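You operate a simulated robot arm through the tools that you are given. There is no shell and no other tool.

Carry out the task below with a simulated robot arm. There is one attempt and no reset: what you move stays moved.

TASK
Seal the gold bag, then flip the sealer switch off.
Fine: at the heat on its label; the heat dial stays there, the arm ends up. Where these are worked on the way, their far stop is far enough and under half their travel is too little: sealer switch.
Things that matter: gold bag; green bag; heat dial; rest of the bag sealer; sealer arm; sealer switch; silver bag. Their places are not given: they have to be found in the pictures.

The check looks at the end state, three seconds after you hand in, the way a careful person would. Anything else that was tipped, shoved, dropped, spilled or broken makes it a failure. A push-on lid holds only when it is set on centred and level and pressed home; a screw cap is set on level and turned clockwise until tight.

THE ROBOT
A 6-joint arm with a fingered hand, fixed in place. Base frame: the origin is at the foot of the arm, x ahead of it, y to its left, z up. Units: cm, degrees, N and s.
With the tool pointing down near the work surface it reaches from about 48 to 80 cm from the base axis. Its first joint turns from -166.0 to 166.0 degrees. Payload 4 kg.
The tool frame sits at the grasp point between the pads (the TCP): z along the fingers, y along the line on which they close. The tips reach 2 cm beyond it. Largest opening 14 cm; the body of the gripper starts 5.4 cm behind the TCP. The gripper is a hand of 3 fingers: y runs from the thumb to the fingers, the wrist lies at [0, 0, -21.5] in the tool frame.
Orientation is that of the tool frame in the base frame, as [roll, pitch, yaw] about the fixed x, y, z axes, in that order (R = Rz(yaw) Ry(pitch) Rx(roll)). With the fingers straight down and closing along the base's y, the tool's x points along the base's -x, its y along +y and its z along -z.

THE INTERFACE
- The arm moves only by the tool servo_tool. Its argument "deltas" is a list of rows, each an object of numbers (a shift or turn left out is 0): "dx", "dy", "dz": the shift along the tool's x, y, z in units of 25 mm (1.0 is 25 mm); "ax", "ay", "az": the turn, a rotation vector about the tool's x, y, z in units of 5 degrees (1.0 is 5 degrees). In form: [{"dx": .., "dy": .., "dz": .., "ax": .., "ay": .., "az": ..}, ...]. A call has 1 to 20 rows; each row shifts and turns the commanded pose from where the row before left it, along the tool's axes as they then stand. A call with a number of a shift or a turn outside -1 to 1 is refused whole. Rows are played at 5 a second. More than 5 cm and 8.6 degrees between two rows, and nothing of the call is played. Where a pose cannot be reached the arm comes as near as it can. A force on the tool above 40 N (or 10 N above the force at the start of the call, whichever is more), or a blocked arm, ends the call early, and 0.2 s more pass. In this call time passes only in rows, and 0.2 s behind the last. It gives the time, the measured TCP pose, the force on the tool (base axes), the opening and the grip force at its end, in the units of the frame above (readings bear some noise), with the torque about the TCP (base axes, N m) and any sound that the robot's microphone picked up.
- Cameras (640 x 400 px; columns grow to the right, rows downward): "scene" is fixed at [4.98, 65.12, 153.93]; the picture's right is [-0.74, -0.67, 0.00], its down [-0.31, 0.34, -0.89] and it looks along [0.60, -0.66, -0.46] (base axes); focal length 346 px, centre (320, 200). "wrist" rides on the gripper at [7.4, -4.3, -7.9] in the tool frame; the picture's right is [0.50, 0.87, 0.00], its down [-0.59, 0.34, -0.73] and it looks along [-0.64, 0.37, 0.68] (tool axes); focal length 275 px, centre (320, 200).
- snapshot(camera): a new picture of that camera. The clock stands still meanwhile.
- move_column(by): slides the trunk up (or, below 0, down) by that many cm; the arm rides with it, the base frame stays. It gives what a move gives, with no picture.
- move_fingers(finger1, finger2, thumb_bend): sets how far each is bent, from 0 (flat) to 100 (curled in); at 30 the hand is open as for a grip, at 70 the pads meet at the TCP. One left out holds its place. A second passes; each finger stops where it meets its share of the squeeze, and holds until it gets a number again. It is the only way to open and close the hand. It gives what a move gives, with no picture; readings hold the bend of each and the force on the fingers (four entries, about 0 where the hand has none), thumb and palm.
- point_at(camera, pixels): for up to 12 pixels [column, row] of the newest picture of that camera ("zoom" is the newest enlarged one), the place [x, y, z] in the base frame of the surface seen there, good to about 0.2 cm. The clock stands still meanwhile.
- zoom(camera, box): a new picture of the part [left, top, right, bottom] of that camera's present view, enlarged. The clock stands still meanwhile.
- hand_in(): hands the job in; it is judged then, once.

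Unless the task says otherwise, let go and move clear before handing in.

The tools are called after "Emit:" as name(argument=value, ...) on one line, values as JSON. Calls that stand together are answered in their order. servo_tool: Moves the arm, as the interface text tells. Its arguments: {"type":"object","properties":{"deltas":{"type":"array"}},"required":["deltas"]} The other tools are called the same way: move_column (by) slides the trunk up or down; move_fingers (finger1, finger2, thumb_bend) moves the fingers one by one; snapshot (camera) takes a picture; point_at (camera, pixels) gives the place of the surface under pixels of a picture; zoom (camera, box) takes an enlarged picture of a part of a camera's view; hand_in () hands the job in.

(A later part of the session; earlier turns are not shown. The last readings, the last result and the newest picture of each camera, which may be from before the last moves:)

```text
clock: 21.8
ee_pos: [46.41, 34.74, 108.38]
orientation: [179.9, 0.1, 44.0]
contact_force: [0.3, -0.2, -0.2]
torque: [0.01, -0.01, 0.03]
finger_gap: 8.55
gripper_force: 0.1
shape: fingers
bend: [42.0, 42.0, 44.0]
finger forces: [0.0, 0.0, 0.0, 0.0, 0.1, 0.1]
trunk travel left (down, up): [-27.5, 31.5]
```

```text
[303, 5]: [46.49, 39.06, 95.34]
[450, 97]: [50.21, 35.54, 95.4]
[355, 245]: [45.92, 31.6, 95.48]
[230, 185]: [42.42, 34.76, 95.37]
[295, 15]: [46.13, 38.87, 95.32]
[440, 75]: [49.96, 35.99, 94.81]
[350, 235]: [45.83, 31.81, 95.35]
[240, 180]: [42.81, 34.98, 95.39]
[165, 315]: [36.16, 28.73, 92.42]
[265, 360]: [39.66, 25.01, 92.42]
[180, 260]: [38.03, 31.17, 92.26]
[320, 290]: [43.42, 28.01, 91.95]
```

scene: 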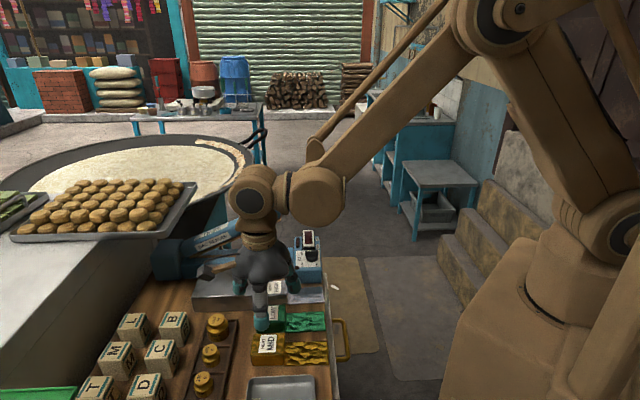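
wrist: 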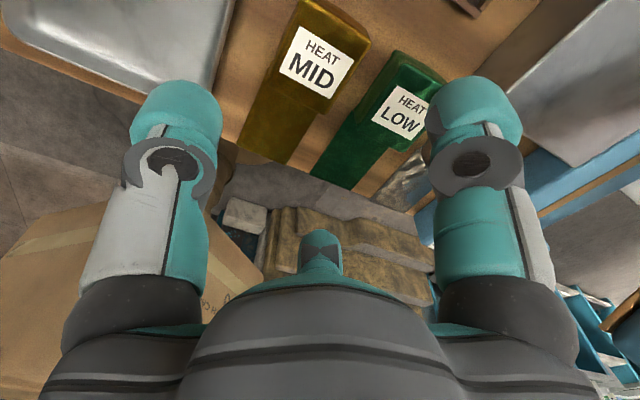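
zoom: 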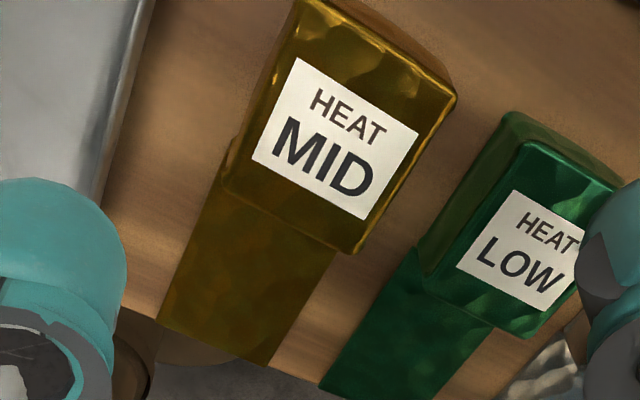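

Block centre ≈ (46.2, 35.2), yaw ≈ 44.5°, so the hand is aligned to within 0.3 cm. I'll nudge and descend to just above the block.

Emit:
servo_tool(deltas=[{"dx": 0.09, "dy": 0.058, "dz": 0.7}, {"dz": 0.8}, {"dz": 0.8}, {"dz": 0.8}, {"dz": 0.7}])

Emit:
snapshot(camera="wrist")

Emit:
zoom(camera="scene", box=[200, 260, 360, 400])

```text
clock: 23.0
ee_pos: [47.08, 34.81, 98.77]
orientation: [-180.0, 0.0, 44.0]
contact_force: [-0.2, 0.1, 0.2]
torque: [0.03, 0.0, 0.01]
finger_gap: 8.53
gripper_force: 0.1
shape: fingers
bend: [42.0, 42.0, 44.0]
finger forces: [0.0, 0.0, 0.0, 0.0, 0.0, 0.1]
trunk travel left (down, up): [-27.5, 31.5]
```

```text
taken
```

wrist: 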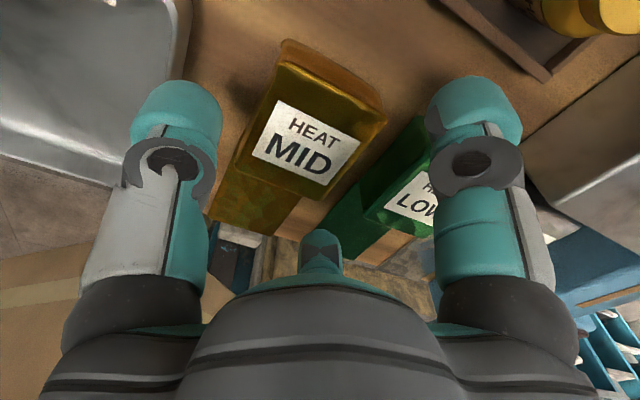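

```text
2.86 times, centred on (280, 330) of scene
```

zoom: 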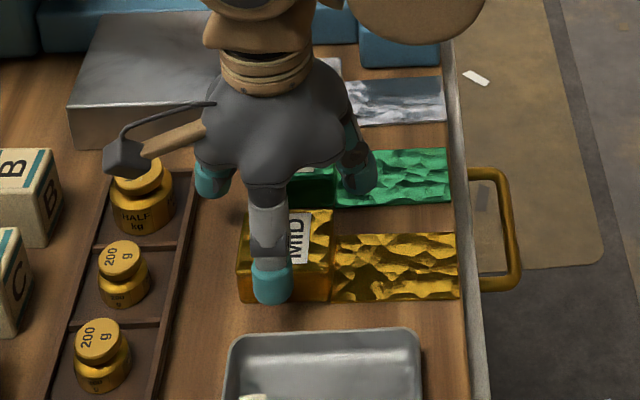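

The hand is over the block. I'll check the reading at rest and the height of the weights under the camera boom.

Emit:
servo_tool(deltas=[{"dz": 0.0}])

Emit:
point_at(camera="zoom", pixels=[[138, 170], [125, 250], [100, 330], [125, 150], [105, 165], [270, 290], [290, 290], [350, 165], [370, 170], [210, 180], [250, 225], [320, 230]])

```text
clock: 23.4
ee_pos: [46.87, 34.72, 98.8]
orientation: [-180.0, 0.0, 44.0]
contact_force: [-0.2, 0.4, -0.2]
torque: [-0.01, -0.02, -0.02]
finger_gap: 8.55
gripper_force: 0.0
shape: fingers
bend: [42.0, 42.0, 44.0]
finger forces: [0.0, 0.0, 0.0, 0.1, 0.0, 0.0]
trunk travel left (down, up): [-27.5, 31.5]
```

```text
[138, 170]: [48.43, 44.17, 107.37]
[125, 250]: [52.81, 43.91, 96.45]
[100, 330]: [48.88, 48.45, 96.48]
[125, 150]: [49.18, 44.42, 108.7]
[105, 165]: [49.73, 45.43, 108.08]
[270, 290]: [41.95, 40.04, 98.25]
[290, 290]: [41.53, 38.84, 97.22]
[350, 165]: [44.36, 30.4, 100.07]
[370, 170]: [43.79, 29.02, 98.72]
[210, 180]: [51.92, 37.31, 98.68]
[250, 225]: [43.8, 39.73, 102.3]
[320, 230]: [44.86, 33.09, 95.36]
```

The thumb tip's outer side is about 7.2 cm from the hand axis, close to the tray rim, so I should narrow it before going lower. I'll measure the fingertips' inner edges from the wrist view.

Emit:
snapshot(camera="wrist")

Emit:
point_at(camera="wrist", pixels=[[218, 115], [200, 100], [175, 90], [140, 110], [432, 115], [450, 95], [500, 100], [515, 120], [320, 235], [320, 250], [305, 240], [338, 240]])

```text
taken
```

wrist: 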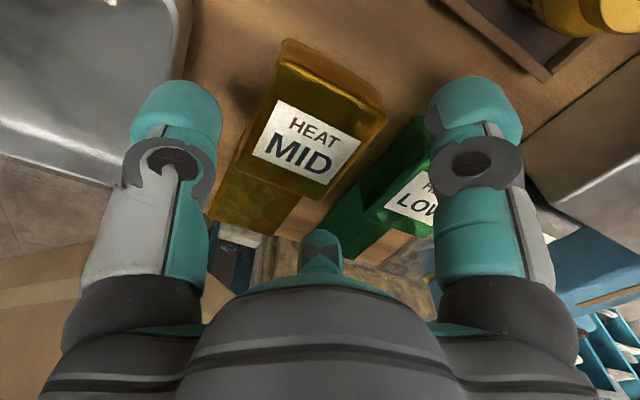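

```text
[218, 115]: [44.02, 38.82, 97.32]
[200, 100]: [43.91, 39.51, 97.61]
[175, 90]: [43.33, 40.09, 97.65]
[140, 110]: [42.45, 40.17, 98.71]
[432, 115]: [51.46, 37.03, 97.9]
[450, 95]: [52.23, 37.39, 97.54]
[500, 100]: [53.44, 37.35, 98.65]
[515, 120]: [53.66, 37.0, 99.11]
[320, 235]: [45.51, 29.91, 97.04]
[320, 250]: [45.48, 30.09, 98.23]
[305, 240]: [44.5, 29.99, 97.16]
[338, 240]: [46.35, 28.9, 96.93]
```

Thumb inner face is ~4.5–4.9 cm and outer ~7 cm from the axis; the tray rim is ~7.5. I'll tuck the thumb to 48 and fingers to 44, then descend to z≈95.

Emit:
move_fingers(finger1=44, finger2=44, thumb_bend=48)

Emit:
servo_tool(deltas=[{"dz": 0.5}, {"dz": 0.5}])

Emit:
snapshot(camera="wrist")

Emit:
zoom(camera="scene", box=[210, 290, 350, 400])

```text
clock: 24.4
ee_pos: [46.92, 34.77, 98.68]
orientation: [180.0, -0.1, 44.0]
contact_force: [0.1, 0.3, 0.4]
torque: [-0.01, -0.03, 0.0]
finger_gap: 7.64
gripper_force: 0.2
shape: fingers
bend: [44.0, 44.0, 48.0]
finger forces: [0.1, 0.0, 0.0, 0.1, 0.0, 0.0]
trunk travel left (down, up): [-27.5, 31.5]
```

```text
clock: 25.0
ee_pos: [46.81, 34.67, 96.19]
orientation: [-180.0, 0.0, 44.0]
contact_force: [0.1, 0.0, -0.2]
torque: [0.0, 0.01, 0.0]
finger_gap: 7.65
gripper_force: 0.2
shape: fingers
bend: [44.0, 44.0, 48.0]
finger forces: [0.1, 0.1, 0.1, 0.0, 0.0, 0.1]
trunk travel left (down, up): [-27.5, 31.5]
```

```text
taken
```

wrist: 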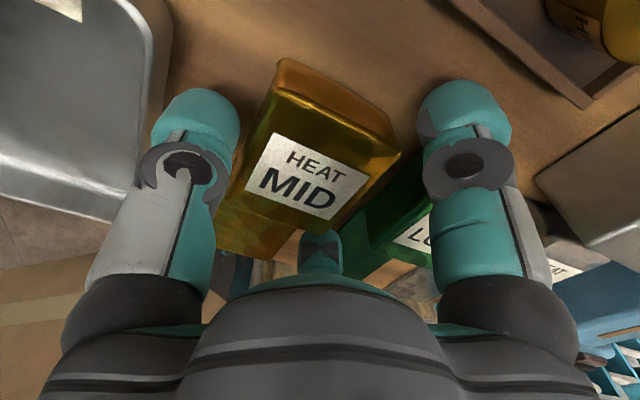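

```text
3.64 times, centred on (280, 345) of scene
```

zoom: 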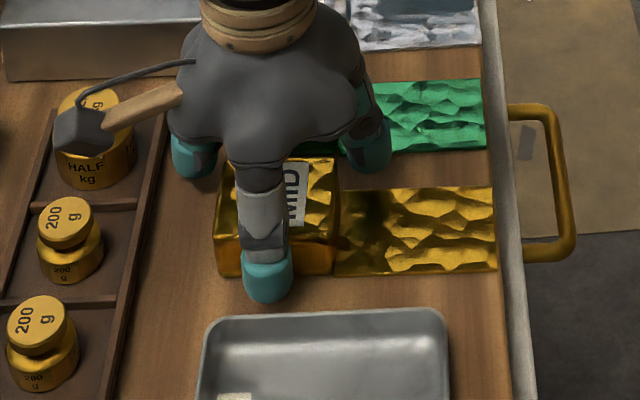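

The thumb sits outside the block face and clear of the tray. I'll go 1.2 cm lower and close.

Emit:
servo_tool(deltas=[{"dz": 0.25}, {"dz": 0.25}])

Emit:
move_fingers(finger1=47, finger2=47, thumb_bend=50)

Emit:
snapshot(camera="wrist")

```text
clock: 25.6
ee_pos: [46.65, 34.63, 95.06]
orientation: [179.9, 0.0, 43.9]
contact_force: [0.0, 0.7, -0.6]
torque: [-0.01, 0.0, 0.04]
finger_gap: 7.66
gripper_force: 0.1
shape: fingers
bend: [44.0, 44.0, 48.0]
finger forces: [0.1, 0.1, 0.0, 0.1, 0.0, 0.1]
trunk travel left (down, up): [-27.5, 31.5]
```

```text
clock: 26.6
ee_pos: [46.66, 34.71, 94.92]
orientation: [-179.9, -0.1, 43.9]
contact_force: [0.3, -0.3, -0.2]
torque: [-0.04, 0.02, 0.01]
finger_gap: 7.06
gripper_force: 2.4
shape: fingers
bend: [46.0, 46.0, 50.0]
finger forces: [1.7, 1.8, 0.0, 0.1, 0.6, 0.0]
trunk travel left (down, up): [-27.5, 31.5]
```

```text
taken
```

wrist: 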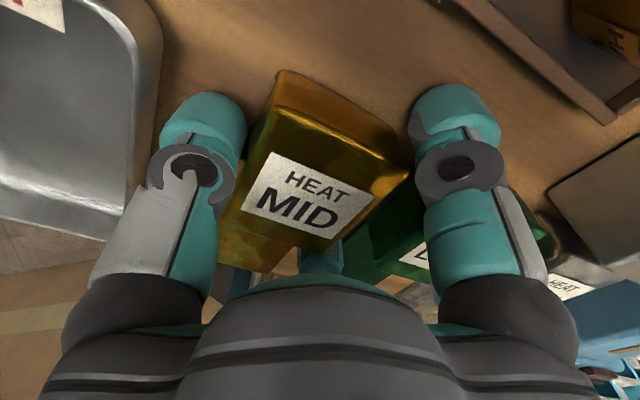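

All three digits touch (1.7, 1.8, 0.6 N). I'll firm up the grip.

Emit:
move_fingers(finger1=50, finger2=50, thumb_bend=55)

```text
clock: 27.6
ee_pos: [46.66, 34.79, 95.05]
orientation: [-179.9, 0.0, 44.0]
contact_force: [0.3, 1.1, 1.1]
torque: [-0.02, 0.02, -0.01]
finger_gap: 6.88
gripper_force: 9.0
shape: fingers
bend: [47.0, 47.0, 52.0]
finger forces: [5.4, 5.4, 0.0, 0.1, 8.0, 0.1]
trunk travel left (down, up): [-27.5, 31.5]
```

The grip is balanced (5.4, 5.4, 8.0 N). I'll lift 1 cm and check.

Emit:
servo_tool(deltas=[{"dz": -0.2}, {"dz": -0.2}, {"dz": 0}])

Emit:
zoom(camera="scene", box=[210, 290, 350, 400])

```text
clock: 28.4
ee_pos: [46.72, 34.72, 96.03]
orientation: [180.0, 0.0, 44.0]
contact_force: [0.8, 0.3, -0.5]
torque: [-0.01, -0.03, 0.01]
finger_gap: 6.83
gripper_force: 8.8
shape: fingers
bend: [47.0, 47.0, 52.0]
finger forces: [5.3, 5.3, 0.0, 0.1, 7.6, 0.0]
trunk travel left (down, up): [-27.5, 31.5]
```

```text
3.64 times, centred on (280, 345) of scene
```

zoom: 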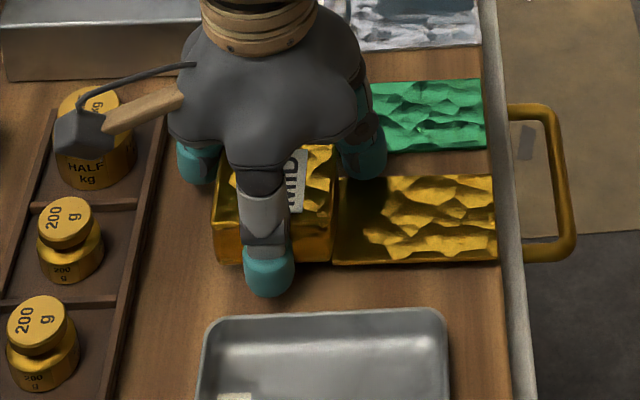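

The bag is off the table and held. I'll lift it to z≈107 and then measure the weights' heights for the path.

Emit:
servo_tool(deltas=[{"dz": -0.6}, {"dz": -0.8}, {"dz": -0.8}, {"dz": -0.8}, {"dz": -0.8}, {"dz": -0.6}])

Emit:
snapshot(camera="scene")

Emit:
point_at(camera="scene", pixels=[[217, 318], [217, 330], [172, 315], [135, 318], [160, 345], [115, 345], [211, 350], [202, 378], [262, 200], [245, 213], [200, 240], [160, 250]])

```text
clock: 29.8
ee_pos: [46.75, 34.65, 106.95]
orientation: [180.0, -0.1, 43.9]
contact_force: [-1.0, 0.1, -0.3]
torque: [-0.02, -0.06, 0.03]
finger_gap: 6.86
gripper_force: 9.1
shape: fingers
bend: [47.0, 47.0, 52.0]
finger forces: [5.5, 5.4, 0.1, 0.1, 7.4, 0.1]
trunk travel left (down, up): [-27.5, 31.5]
```

```text
taken
```

scene: 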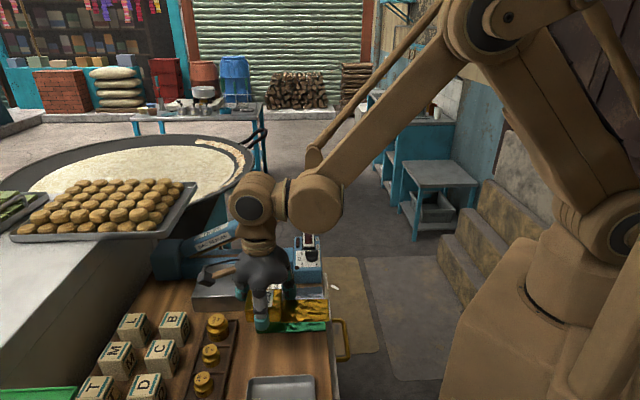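

```text
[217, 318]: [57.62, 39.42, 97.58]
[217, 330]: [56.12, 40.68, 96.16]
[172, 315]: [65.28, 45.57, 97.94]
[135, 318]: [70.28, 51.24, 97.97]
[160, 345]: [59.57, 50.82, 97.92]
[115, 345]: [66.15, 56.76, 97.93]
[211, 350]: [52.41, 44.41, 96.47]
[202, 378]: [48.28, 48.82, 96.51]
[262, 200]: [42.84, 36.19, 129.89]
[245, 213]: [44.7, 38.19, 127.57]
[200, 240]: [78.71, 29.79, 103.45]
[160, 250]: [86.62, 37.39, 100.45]
```

The bag is held securely at z≈107, and the weights and cubes top out below z=98.1. I'll turn the bag 90° counter-clockwise here.

Emit:
servo_tool(deltas=[{"az": -0.9}, {"az": -0.9}, {"az": -0.9}, {"az": -0.9}, {"az": -0.9}, {"az": -0.9}, {"az": -0.9}, {"az": -0.9}, {"az": -0.9}, {"az": -0.9}, {"az": -0.9}, {"az": -0.9}, {"az": -0.9}, {"az": -0.9}, {"az": -0.9}, {"az": -0.9}, {"az": -0.9}, {"az": -0.9}, {"az": -0.9}, {"az": -0.9}])

Emit:
snapshot(camera="wrist")

Emit:
snapshot(camera="scene")

```text
clock: 34.0
ee_pos: [46.59, 34.68, 107.06]
orientation: [180.0, 0.0, 134.1]
contact_force: [0.1, 0.2, -1.3]
torque: [0.02, -0.03, 0.02]
finger_gap: 6.81
gripper_force: 9.0
shape: fingers
bend: [47.0, 47.0, 52.0]
finger forces: [5.5, 5.4, 0.0, 0.0, 7.1, 0.0]
trunk travel left (down, up): [-27.5, 31.5]
```

```text
taken
```

wrist: 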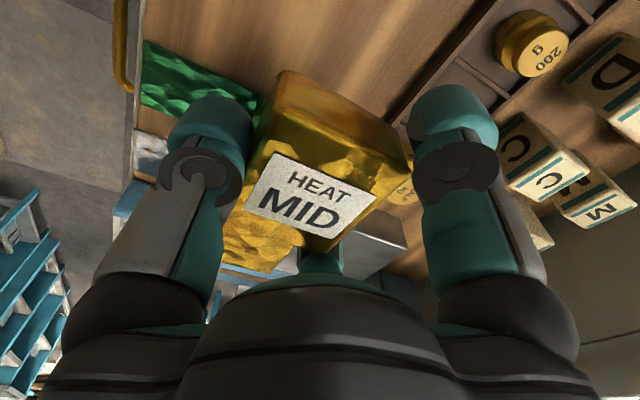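

```text
taken
```

scene: 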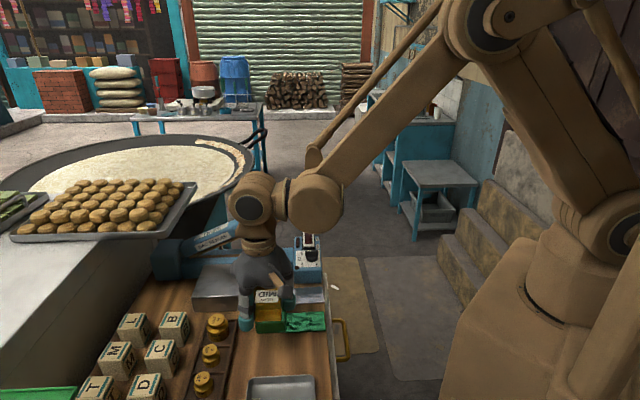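

The bag turned with the hand and held. I'll carry it to u≈68, v≈19.5 (over the plate's edge, tail short of the raised arm).

Emit:
servo_tool(deltas=[{"dx": -0.573, "dy": 0.559}, {"dx": -0.573, "dy": 0.559}, {"dx": -0.573, "dy": 0.559}, {"dx": -0.573, "dy": 0.559}, {"dx": -0.573, "dy": 0.559}, {"dx": -0.573, "dy": 0.559}, {"dx": -0.573, "dy": 0.559}, {"dx": -0.573, "dy": 0.559}, {"dz": 0}])

Emit:
snapshot(camera="wrist")

Emit:
zoom(camera="scene", box=[140, 160, 340, 320])

```text
clock: 36.0
ee_pos: [62.69, 34.5, 106.95]
orientation: [-179.9, 0.0, 134.0]
contact_force: [-0.3, 0.2, -0.2]
torque: [0.03, 0.0, 0.03]
finger_gap: 6.82
gripper_force: 8.5
shape: fingers
bend: [47.0, 47.0, 52.0]
finger forces: [5.6, 5.4, 0.0, 0.0, 7.0, 0.0]
trunk travel left (down, up): [-27.5, 31.5]
```

```text
taken
```

wrist: 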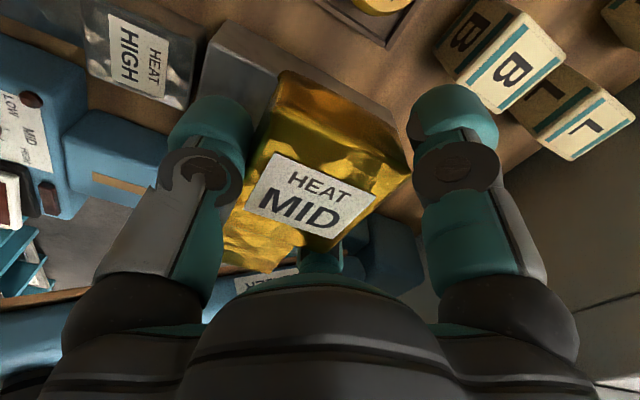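

```text
2.50 times, centred on (240, 240) of scene
```

zoom: 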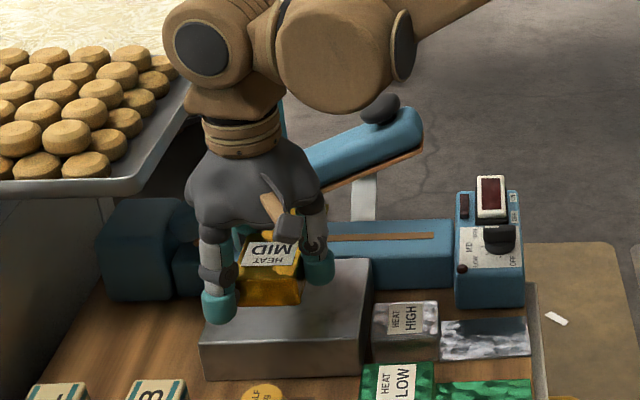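

The dial's pointer visibly points toward MID now. Before descending I'll check how low the wrist joint hangs relative to the sealer arm's knob.

Emit:
point_at(camera="zoom", pixels=[[330, 105], [360, 95], [400, 45], [345, 60], [300, 80], [240, 120], [205, 50], [380, 108], [365, 130], [405, 160], [320, 165], [430, 20]])

Emit:
point_at(camera="wrist", pixels=[[285, 80], [340, 115], [405, 175], [325, 245], [250, 210], [270, 245], [235, 225], [300, 250], [260, 285], [315, 200], [120, 185], [270, 270]])

```text
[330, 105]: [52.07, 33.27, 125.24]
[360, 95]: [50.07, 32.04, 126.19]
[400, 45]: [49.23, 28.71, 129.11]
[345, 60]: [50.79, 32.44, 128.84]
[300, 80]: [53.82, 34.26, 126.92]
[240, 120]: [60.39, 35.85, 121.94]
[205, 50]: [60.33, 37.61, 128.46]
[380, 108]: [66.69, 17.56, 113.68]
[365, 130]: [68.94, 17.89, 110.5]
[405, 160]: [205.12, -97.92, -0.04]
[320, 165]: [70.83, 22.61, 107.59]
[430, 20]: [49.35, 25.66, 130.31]
```

```text
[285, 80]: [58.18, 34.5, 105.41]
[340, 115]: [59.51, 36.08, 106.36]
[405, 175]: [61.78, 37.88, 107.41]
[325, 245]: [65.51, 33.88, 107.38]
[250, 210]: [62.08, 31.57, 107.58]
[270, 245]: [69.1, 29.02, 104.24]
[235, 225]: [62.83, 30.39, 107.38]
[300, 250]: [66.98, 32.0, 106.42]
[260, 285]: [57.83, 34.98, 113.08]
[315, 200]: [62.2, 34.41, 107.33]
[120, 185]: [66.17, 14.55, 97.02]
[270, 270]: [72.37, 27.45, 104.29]
```

There is ample clearance above. I'll descend to TCP z≈101.9, so the bag's underside is about 1.8 cm above the plate.

Emit:
servo_tool(deltas=[{"dz": 0.68}, {"dz": 0.68}, {"dz": 0.68}, {"dz": 0}])

Emit:
snapshot(camera="wrist")

Emit:
zoom(camera="scene", box=[160, 180, 320, 310])

```text
clock: 37.0
ee_pos: [62.75, 34.44, 102.0]
orientation: [-180.0, 0.0, 134.0]
contact_force: [0.3, 0.1, -0.3]
torque: [0.03, 0.0, 0.01]
finger_gap: 6.84
gripper_force: 9.3
shape: fingers
bend: [47.0, 47.0, 52.0]
finger forces: [5.5, 5.4, 0.0, 0.0, 6.9, 0.0]
trunk travel left (down, up): [-27.5, 31.5]
```

```text
taken
```

wrist: 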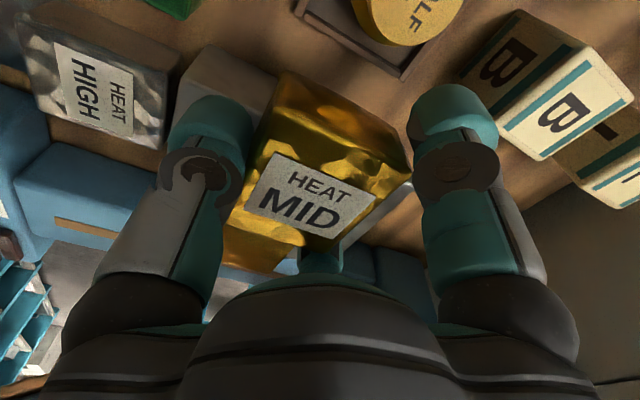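

```text
3.08 times, centred on (240, 245) of scene
```

zoom: 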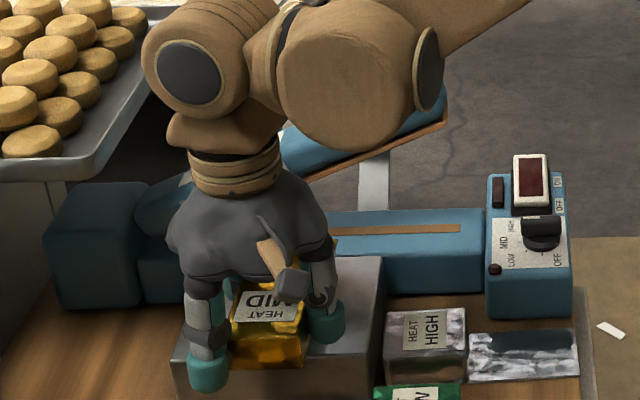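

I'll measure the raised arm's near lower edge precisely before sliding the tail beneath it.

Emit:
point_at(camera="zoom", pixels=[[442, 124], [420, 133], [400, 142], [370, 154], [345, 165], [320, 174], [165, 195], [180, 180], [150, 200], [340, 215], [470, 212], [335, 240]])

```text
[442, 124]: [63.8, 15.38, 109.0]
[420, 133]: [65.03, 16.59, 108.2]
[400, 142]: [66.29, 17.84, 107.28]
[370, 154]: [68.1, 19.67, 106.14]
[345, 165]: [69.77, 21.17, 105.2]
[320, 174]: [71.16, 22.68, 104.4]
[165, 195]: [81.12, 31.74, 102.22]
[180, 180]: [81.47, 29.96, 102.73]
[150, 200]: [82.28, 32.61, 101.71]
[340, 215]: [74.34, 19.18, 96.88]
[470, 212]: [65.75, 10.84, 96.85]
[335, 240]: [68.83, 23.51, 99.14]
```

The arm's near edge is at v≈33.6 and its underside is above z=102.6 where the tail will go. I'll slide the bag 6 cm toward the strip.

Emit:
servo_tool(deltas=[{"dx": -0.4}, {"dx": -0.5}, {"dx": -0.5}, {"dx": -0.5}, {"dx": -0.5}, {"dx": 0}])

Emit:
snapshot(camera="wrist")

Emit:
zoom(camera="scene", box=[160, 180, 320, 310])

```text
clock: 38.4
ee_pos: [66.82, 29.98, 101.94]
orientation: [-180.0, 0.0, 134.0]
contact_force: [0.7, -0.7, -0.2]
torque: [0.0, -0.02, -0.01]
finger_gap: 6.83
gripper_force: 8.9
shape: fingers
bend: [47.0, 47.0, 52.0]
finger forces: [5.5, 5.4, 0.0, 0.0, 6.9, 0.0]
trunk travel left (down, up): [-27.5, 31.5]
```

```text
taken
```

wrist: 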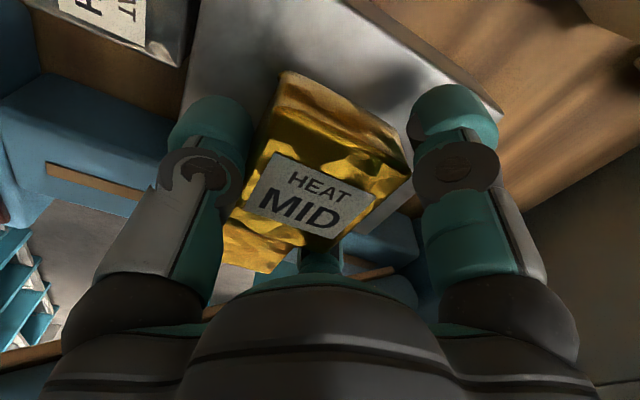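

```text
3.08 times, centred on (240, 245) of scene
```

zoom: 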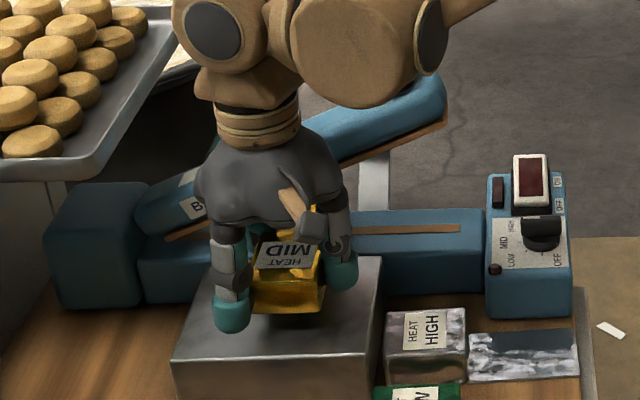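

No contact. I'll check where the tail's end lies relative to the strip in the wrist view.

Emit:
zoom(camera="wrist", box=[200, 200, 420, 320])

Emit:
point_at(camera="wrist", pixels=[[228, 255], [262, 270], [240, 245], [280, 255], [370, 275], [225, 285], [390, 240], [100, 180], [320, 262]])

```text
2.91 times, centred on (310, 260) of wrist
```

zoom: 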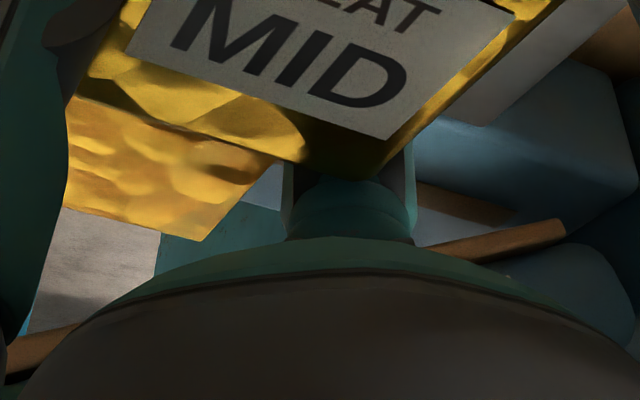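

```text
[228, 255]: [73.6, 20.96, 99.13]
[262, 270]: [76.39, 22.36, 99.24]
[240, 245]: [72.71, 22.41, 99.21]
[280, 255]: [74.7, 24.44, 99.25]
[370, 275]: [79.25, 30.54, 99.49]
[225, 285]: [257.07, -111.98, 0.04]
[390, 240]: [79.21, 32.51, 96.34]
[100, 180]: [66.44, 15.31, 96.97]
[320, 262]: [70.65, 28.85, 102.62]
```

The tail's end is at v≈37.5, about 1.9 cm past the strip line (35.65). I'll lower the bag onto the plate.

Emit:
servo_tool(deltas=[{"dz": 0.2}, {"dz": 0.2}, {"dz": 0.2}, {"dz": 0.08}, {"dz": 0}])

Emit:
zoom(camera="wrist", box=[160, 40, 480, 300])

Emit:
zoom(camera="scene", box=[180, 210, 300, 300])

```text
clock: 39.6
ee_pos: [67.07, 29.91, 100.25]
orientation: [-180.0, -0.1, 134.0]
contact_force: [-0.1, -0.7, -1.2]
torque: [0.0, -0.01, -0.02]
finger_gap: 6.82
gripper_force: 8.3
shape: fingers
bend: [47.0, 47.0, 52.0]
finger forces: [5.5, 5.4, 0.0, 0.0, 6.9, 0.0]
trunk travel left (down, up): [-27.5, 31.5]
```

```text
1.54 times, centred on (320, 170) of wrist
```

zoom: 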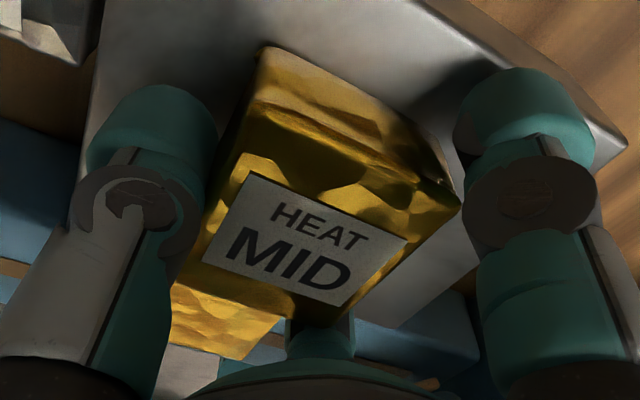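

```text
4.44 times, centred on (240, 255) of scene
```

zoom: 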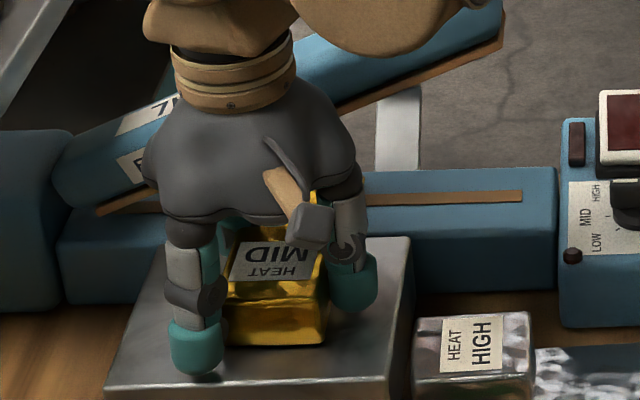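

Nearly down; I'll lower in 1 mm steps until the force shows contact.

Emit:
servo_tool(deltas=[{"dz": 0.04}, {"dz": 0.04}, {"dz": 0}])

```text
clock: 40.4
ee_pos: [66.89, 29.88, 99.87]
orientation: [179.9, 0.0, 134.1]
contact_force: [0.9, 0.8, 3.0]
torque: [0.04, -0.05, 0.01]
finger_gap: 6.8
gripper_force: 9.6
shape: fingers
bend: [47.0, 47.0, 52.0]
finger forces: [6.1, 6.0, 0.0, 0.0, 6.7, 0.0]
trunk travel left (down, up): [-27.5, 31.5]
```

A 3 N upward force shows the bag rests on the plate. I'll open the fingers slightly.

Emit:
move_fingers(finger1=43, finger2=43, thumb_bend=46)

Emit:
zoom(camera="wrist", box=[160, 40, 480, 300])

Emit:
zoom(camera="scene", box=[180, 210, 300, 300])

```text
clock: 41.4
ee_pos: [66.94, 30.08, 100.04]
orientation: [-179.9, 0.0, 134.0]
contact_force: [-0.3, -0.1, -0.9]
torque: [-0.01, 0.01, 0.05]
finger_gap: 8.06
gripper_force: 0.1
shape: fingers
bend: [43.0, 43.0, 46.0]
finger forces: [0.0, 0.0, 0.1, 0.0, 0.1, 0.1]
trunk travel left (down, up): [-27.5, 31.5]
```

```text
1.54 times, centred on (320, 170) of wrist
```

zoom: 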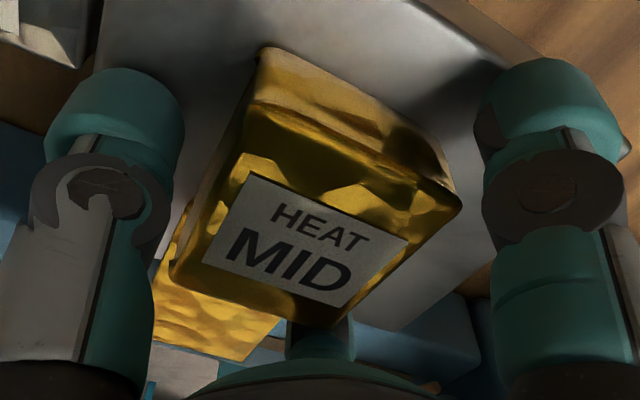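

```text
4.44 times, centred on (240, 255) of scene
```

zoom: 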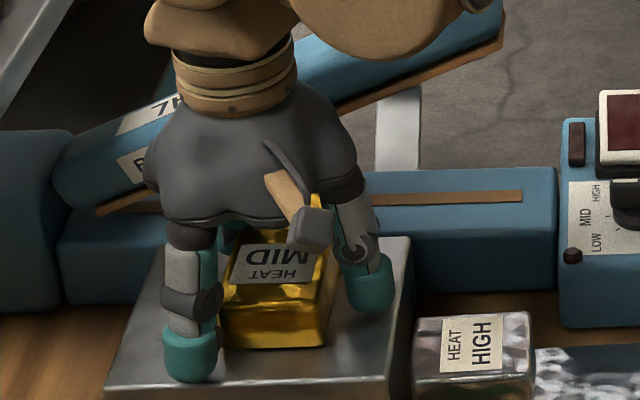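

The bag is free and sits upright. I'll rise straight up, then back away from the arm.

Emit:
servo_tool(deltas=[{"dz": -0.4}, {"dz": -0.5}, {"dz": -0.5}, {"dz": -0.5}, {"dx": 0.4, "dz": -0.8}, {"dx": 0.6, "dz": -0.8}, {"dx": 0.6, "dz": -0.8}, {"dx": 0.6, "dz": -0.8}, {"dz": -0.8}, {"dz": -0.8}, {"dz": -0.8}])

Emit:
snapshot(camera="wrist")

Emit:
snapshot(camera="scene")

```text
clock: 43.8
ee_pos: [63.12, 33.98, 118.74]
orientation: [-180.0, 0.0, 134.0]
contact_force: [-0.4, -0.1, -0.4]
torque: [0.01, -0.01, -0.03]
finger_gap: 8.08
gripper_force: 0.0
shape: fingers
bend: [43.0, 43.0, 46.0]
finger forces: [0.0, 0.1, 0.0, 0.0, 0.1, 0.0]
trunk travel left (down, up): [-27.5, 31.5]
```

```text
taken
```

wrist: 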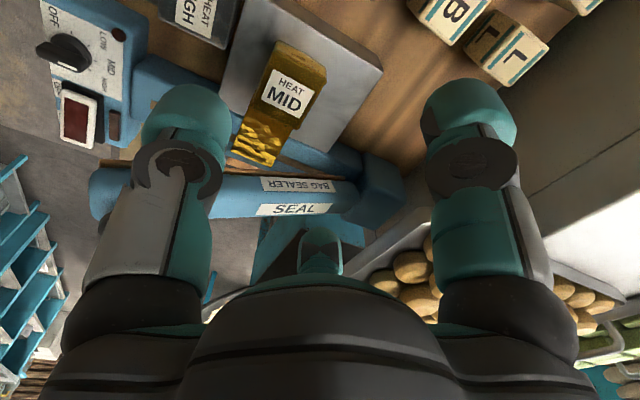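

```text
taken
```

scene: 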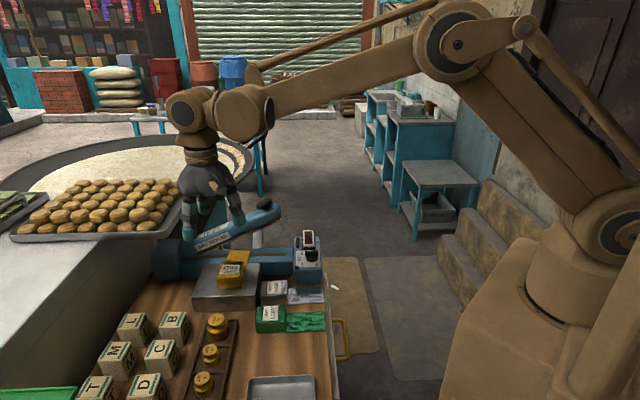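

The bag is on the plate with its tail over the base bar. I'll verify the placement up close.

Emit:
zoom(camera="scene", box=[180, 200, 330, 300])

Emit:
point_at(camera="zoom", pixels=[[270, 208], [310, 210], [262, 225], [170, 265], [260, 270], [350, 220], [240, 222], [395, 20], [380, 40], [420, 45], [355, 60], [300, 220]])

Emit:
zoom(camera="wrist", box=[200, 20, 400, 220])

```text
4.00 times, centred on (255, 250) of scene
```

zoom: 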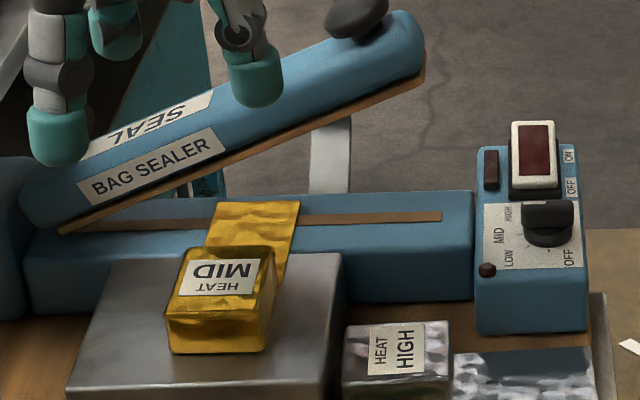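

```text
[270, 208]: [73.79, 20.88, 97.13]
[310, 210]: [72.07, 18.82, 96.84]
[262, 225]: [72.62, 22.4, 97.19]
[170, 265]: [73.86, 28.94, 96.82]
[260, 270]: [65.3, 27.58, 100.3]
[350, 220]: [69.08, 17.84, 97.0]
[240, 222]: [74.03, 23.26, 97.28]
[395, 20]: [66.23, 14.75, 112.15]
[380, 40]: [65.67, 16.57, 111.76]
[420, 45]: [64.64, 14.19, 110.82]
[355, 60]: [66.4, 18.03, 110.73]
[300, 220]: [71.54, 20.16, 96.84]
```

```text
2.00 times, centred on (300, 120) of wrist
```

zoom: 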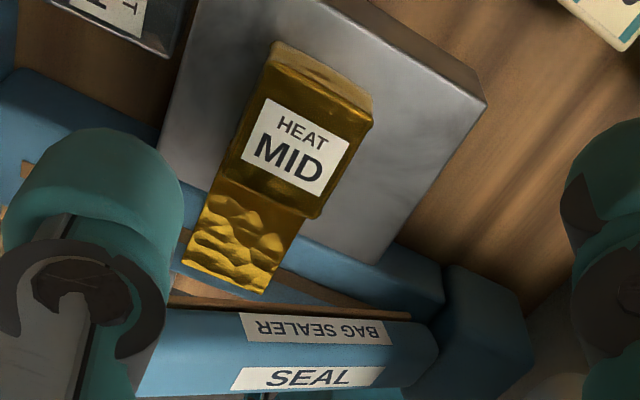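

The tail crosses the strip squarely at u≈68 with about 1.5–2 cm beyond it. Next the switch: I'll rise, turn the hand so a finger points at the rocker, and cross over at z≈125, well above the knob.

Emit:
servo_tool(deltas=[{"dz": -0.85}, {"dz": -0.85}, {"dz": -0.85}, {"az": 0.993}, {"az": 0.993}, {"az": 0.993}, {"az": 0.993}, {"az": 0.993}, {"az": 0.993}, {"az": 0.993}, {"az": 0.993}, {"az": 0.993}, {"az": 0.993}, {"az": 0.993}, {"az": 0.993}])

Emit:
servo_tool(deltas=[{"dx": -0.8175, "dy": 0.181}, {"dx": -0.8175, "dy": 0.181}, {"dx": -0.8175, "dy": 0.181}, {"dx": -0.8175, "dy": 0.181}, {"dx": -0.8175, "dy": 0.181}, {"dx": -0.8175, "dy": 0.181}, {"dx": -0.8175, "dy": 0.181}, {"dx": -0.8175, "dy": 0.181}, {"dx": -0.8175, "dy": 0.181}, {"dx": -0.8175, "dy": 0.181}, {"dx": -0.8175, "dy": 0.181}, {"dx": -0.8175, "dy": 0.181}, {"dx": -0.8175, "dy": 0.181}, {"dx": -0.8175, "dy": 0.181}, {"dx": -0.8175, "dy": 0.181}, {"dx": -0.8175, "dy": 0.181}])

Emit:
snapshot(camera="wrist")

Emit:
snapshot(camera="scene")

```text
clock: 47.0
ee_pos: [63.2, 33.88, 125.11]
orientation: [-180.0, -0.1, 74.4]
contact_force: [-0.2, 0.0, -0.9]
torque: [-0.03, 0.01, 0.03]
finger_gap: 8.06
gripper_force: 0.0
shape: fingers
bend: [43.0, 43.0, 46.0]
finger forces: [0.0, 0.0, 0.0, 0.1, 0.1, 0.1]
trunk travel left (down, up): [-27.5, 31.5]
```

```text
clock: 50.4
ee_pos: [61.37, 0.45, 125.19]
orientation: [180.0, 0.0, 74.6]
contact_force: [-0.2, 0.2, 0.0]
torque: [0.0, -0.03, -0.04]
finger_gap: 8.11
gripper_force: 0.0
shape: fingers
bend: [43.0, 43.0, 46.0]
finger forces: [0.1, 0.0, 0.0, 0.0, 0.1, 0.0]
trunk travel left (down, up): [-27.5, 31.5]
```

```text
taken
```

wrist: 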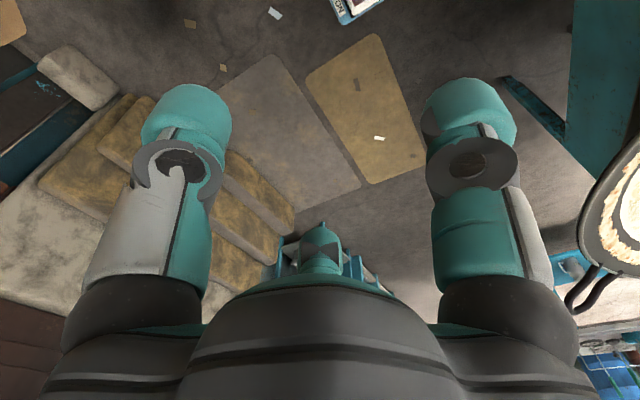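

```text
taken
```

scene: 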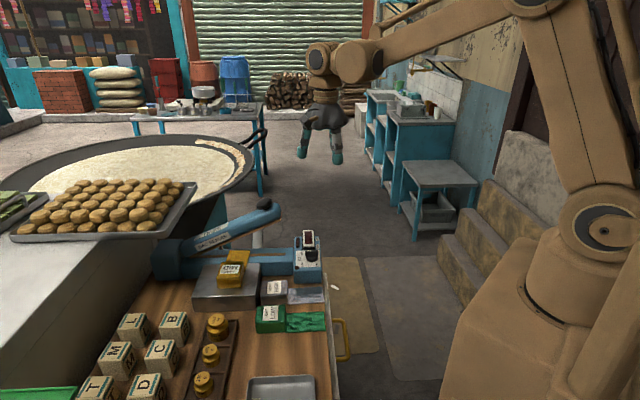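

The path is clear. I'll test which digit is finger1 by bending it more than the others.

Emit:
move_fingers(finger1=50, finger2=30, thumb_bend=30)

Emit:
snapshot(camera="wrist")

```text
clock: 51.4
ee_pos: [61.33, 0.59, 125.03]
orientation: [180.0, 0.0, 74.4]
contact_force: [-1.1, -1.0, -1.2]
torque: [0.02, 0.03, 0.01]
finger_gap: 9.57
gripper_force: 0.0
shape: fingers
bend: [50.0, 30.0, 30.0]
finger forces: [0.1, 0.0, 0.0, 0.0, 0.0, 0.0]
trunk travel left (down, up): [-27.5, 31.5]
```

```text
taken
```

wrist: 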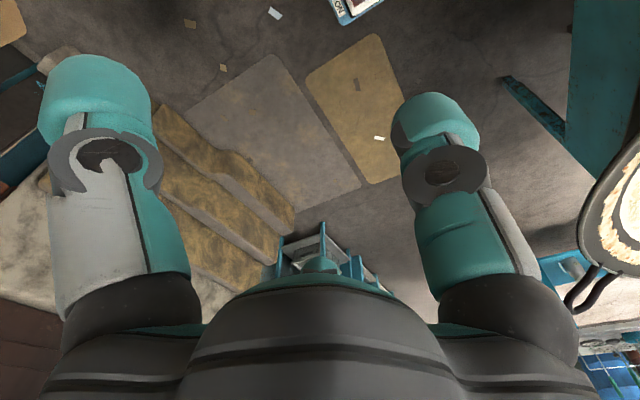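

finger1 is the right-hand one in the wrist view. I'll measure its tip position relative to the TCP.

Emit:
point_at(camera="wrist", pixels=[[400, 118], [415, 97], [440, 93], [465, 105], [478, 130], [430, 115], [455, 120], [70, 70], [100, 57], [140, 75], [320, 262], [395, 130]])

Emit:
zoom(camera="scene", box=[280, 60, 380, 180])

Emit:
point_at(camera="zoom", pixels=[[225, 320], [230, 335], [210, 300], [305, 310], [260, 250], [250, 300], [380, 320], [370, 300]])

```text
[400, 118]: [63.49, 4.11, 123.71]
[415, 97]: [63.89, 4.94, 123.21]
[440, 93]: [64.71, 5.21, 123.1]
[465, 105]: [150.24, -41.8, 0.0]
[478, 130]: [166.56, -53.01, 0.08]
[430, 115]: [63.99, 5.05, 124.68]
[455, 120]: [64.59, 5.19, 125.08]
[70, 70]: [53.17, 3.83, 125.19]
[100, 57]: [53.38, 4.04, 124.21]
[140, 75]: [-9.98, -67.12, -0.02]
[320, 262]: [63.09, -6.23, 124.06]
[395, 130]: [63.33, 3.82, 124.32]
```

```text
3.33 times, centred on (330, 120) of scene
```

zoom: 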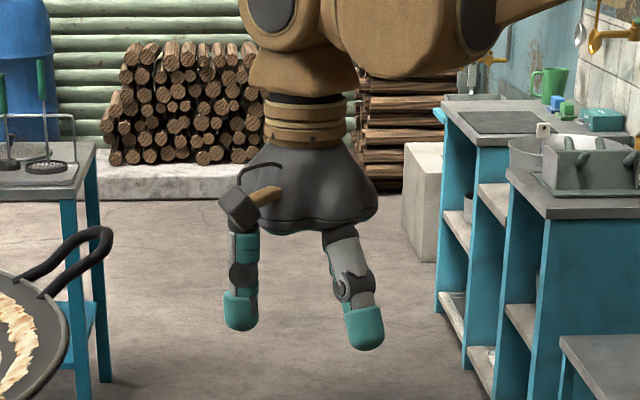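

```text
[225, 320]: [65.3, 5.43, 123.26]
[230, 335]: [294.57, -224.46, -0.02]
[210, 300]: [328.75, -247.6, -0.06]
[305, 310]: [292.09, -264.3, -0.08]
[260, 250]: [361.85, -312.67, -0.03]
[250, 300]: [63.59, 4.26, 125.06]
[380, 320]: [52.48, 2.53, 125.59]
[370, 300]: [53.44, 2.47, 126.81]
```

The fingertip centre sits about 4.9 cm from the axis along u, i.e. over (u 49, v 42.6), the ON half of the rocker. I'll descend to just above it.

Emit:
servo_tool(deltas=[{"dz": 0.87}, {"dz": 0.87}, {"dz": 0.87}, {"dz": 0.87}, {"dz": 0.87}, {"dz": 0.87}, {"dz": 0.87}, {"dz": 0.87}, {"dz": 0.87}, {"dz": 0.87}, {"dz": 0}])

Emit:
snapshot(camera="wrist")

Emit:
zoom(camera="scene", box=[260, 180, 360, 290])

```text
clock: 53.8
ee_pos: [61.41, 0.57, 103.38]
orientation: [180.0, -0.1, 74.5]
contact_force: [0.3, 0.0, -0.4]
torque: [0.01, 0.0, 0.03]
finger_gap: 9.58
gripper_force: 0.1
shape: fingers
bend: [50.0, 30.0, 30.0]
finger forces: [0.0, 0.1, 0.0, 0.1, 0.1, 0.1]
trunk travel left (down, up): [-27.5, 31.5]
```

```text
taken
```

wrist: 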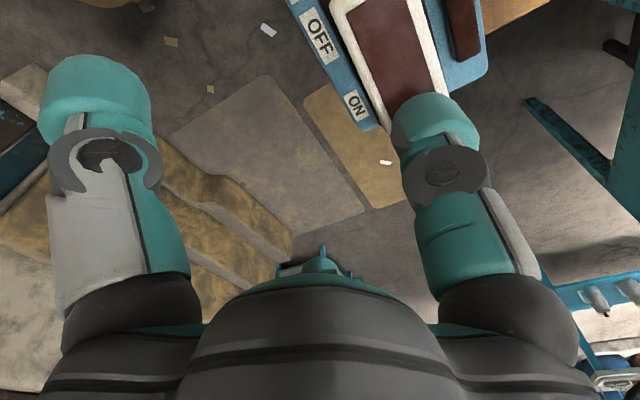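

```text
3.64 times, centred on (310, 235) of scene
```

zoom: 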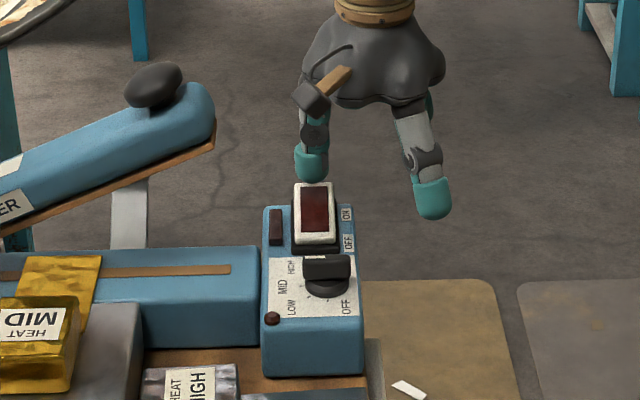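

The finger is just above the rocker's ON end. I'll press down in small steps, watching force and sound.

Emit:
servo_tool(deltas=[{"dz": 0.25}, {"dz": 0.25}, {"dz": 0.12}, {"dz": 0}])

Emit:
zoom(camera="scene", box=[280, 210, 340, 280])

```text
clock: 54.8
ee_pos: [61.2, 0.49, 101.84]
orientation: [-179.9, 0.0, 74.5]
contact_force: [0.1, 0.1, -0.5]
torque: [0.02, 0.03, 0.02]
finger_gap: 9.59
gripper_force: 0.1
shape: fingers
bend: [50.0, 30.0, 30.0]
finger forces: [0.1, 0.0, 0.0, 0.2, 0.1, 0.0]
trunk travel left (down, up): [-27.5, 31.5]
```

```text
5.71 times, centred on (310, 245) of scene
```

zoom: 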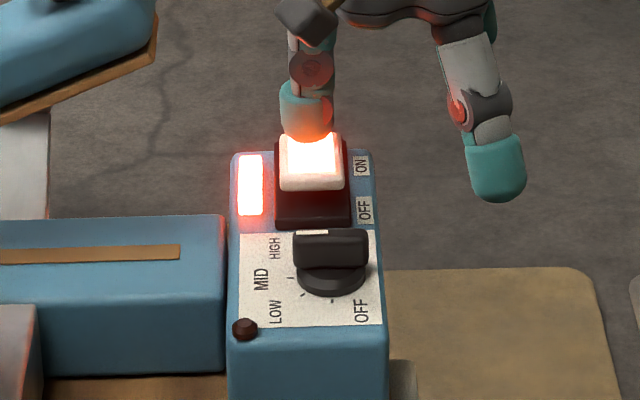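

The switch lit up: the rocker is on. I'll press 2–3 mm more to seat it fully, then check.

Emit:
servo_tool(deltas=[{"dz": 0.08}, {"dz": 0.08}, {"dz": 0}])

Emit:
zoom(camera="scene", box=[280, 210, 340, 280])

```text
clock: 55.6
ee_pos: [61.14, 0.44, 101.47]
orientation: [179.9, 0.0, 74.4]
contact_force: [2.7, -5.4, 19.3]
torque: [0.69, -0.76, -0.33]
finger_gap: 9.66
gripper_force: 10.2
shape: fingers
bend: [50.0, 30.0, 30.0]
finger forces: [20.8, 0.1, 0.1, 0.0, 0.0, 0.0]
trunk travel left (down, up): [-27.5, 31.5]
```

```text
5.71 times, centred on (310, 245) of scene
```

zoom: 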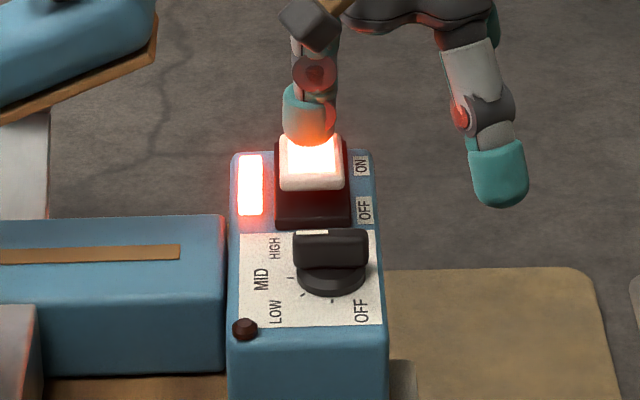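

The rocker is at its stop (19 N) and both lamps glow. I'll lift off, travel to above the arm's knob at about (68.0, 16.7), and close the fingertips together.

Emit:
servo_tool(deltas=[{"dz": -0.5}, {"dz": -0.9}, {"dz": -0.9}, {"dz": -0.9}, {"dz": -0.9}, {"dz": -0.9}, {"dz": -0.9}, {"dz": -0.9}, {"dz": -0.9}, {"dz": -0.9}, {"dz": -0.9}])

Emit:
servo_tool(deltas=[{"dx": 0.875, "dy": 0.104}, {"dx": 0.875, "dy": 0.104}, {"dx": 0.875, "dy": 0.104}, {"dx": 0.875, "dy": 0.104}, {"dx": 0.875, "dy": 0.104}, {"dx": 0.875, "dy": 0.104}, {"dx": 0.875, "dy": 0.104}, {"dx": 0.875, "dy": 0.104}])

Emit:
move_fingers(finger1=68, finger2=68, thumb_bend=68)

Emit:
snapshot(camera="wrist")

Emit:
zoom(camera="scene", box=[160, 100, 360, 300])

```text
clock: 58.0
ee_pos: [61.25, 0.48, 125.15]
orientation: [-180.0, 0.0, 74.5]
contact_force: [0.1, -0.4, 0.3]
torque: [0.03, -0.01, 0.0]
finger_gap: 9.58
gripper_force: 0.0
shape: fingers
bend: [50.0, 30.0, 30.0]
finger forces: [0.1, 0.0, 0.1, 0.1, 0.1, 0.0]
trunk travel left (down, up): [-27.5, 31.5]
```

```text
clock: 59.8
ee_pos: [68.01, 16.84, 125.06]
orientation: [-180.0, 0.0, 74.4]
contact_force: [0.4, 0.4, 0.0]
torque: [0.01, 0.03, -0.01]
finger_gap: 9.61
gripper_force: 0.2
shape: fingers
bend: [50.0, 30.0, 30.0]
finger forces: [0.1, 0.0, 0.1, 0.0, 0.0, 0.1]
trunk travel left (down, up): [-27.5, 31.5]
```

```text
clock: 60.8
ee_pos: [67.98, 16.84, 125.03]
orientation: [-180.0, 0.0, 74.5]
contact_force: [-0.3, -0.3, 0.9]
torque: [0.01, 0.02, 0.03]
finger_gap: 0.78
gripper_force: 0.0
shape: fingers
bend: [68.0, 68.0, 68.0]
finger forces: [0.1, 0.0, 0.1, 0.0, 0.0, 0.0]
trunk travel left (down, up): [-27.5, 31.5]
```

```text
taken
```

wrist: 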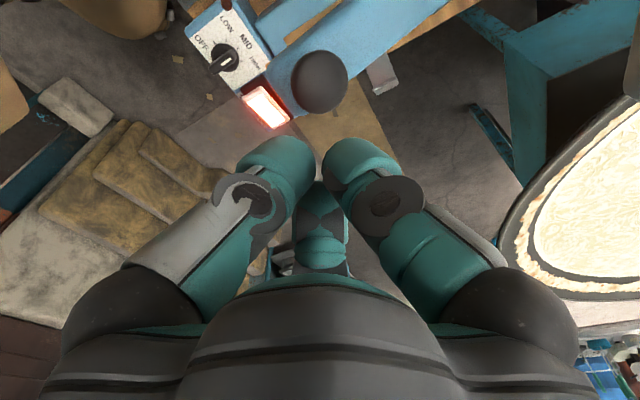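

```text
2.00 times, centred on (260, 200) of scene
```

zoom: 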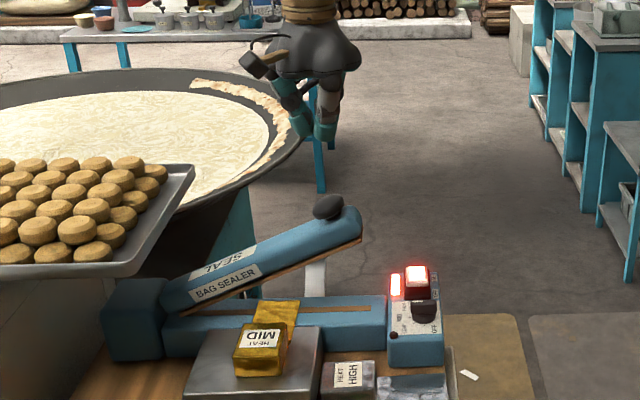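

The knob at (320,82) lies right under the TCP axis. I'll measure it once from here.

Emit:
point_at(camera="wrist", pixels=[[320, 82], [305, 82], [335, 82], [320, 60], [320, 105], [298, 75], [345, 90]])

```text
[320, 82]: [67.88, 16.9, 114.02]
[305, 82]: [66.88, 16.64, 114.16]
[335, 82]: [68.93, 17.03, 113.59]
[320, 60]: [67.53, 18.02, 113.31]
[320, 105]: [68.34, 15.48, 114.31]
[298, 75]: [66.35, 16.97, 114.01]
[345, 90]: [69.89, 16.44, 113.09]
```

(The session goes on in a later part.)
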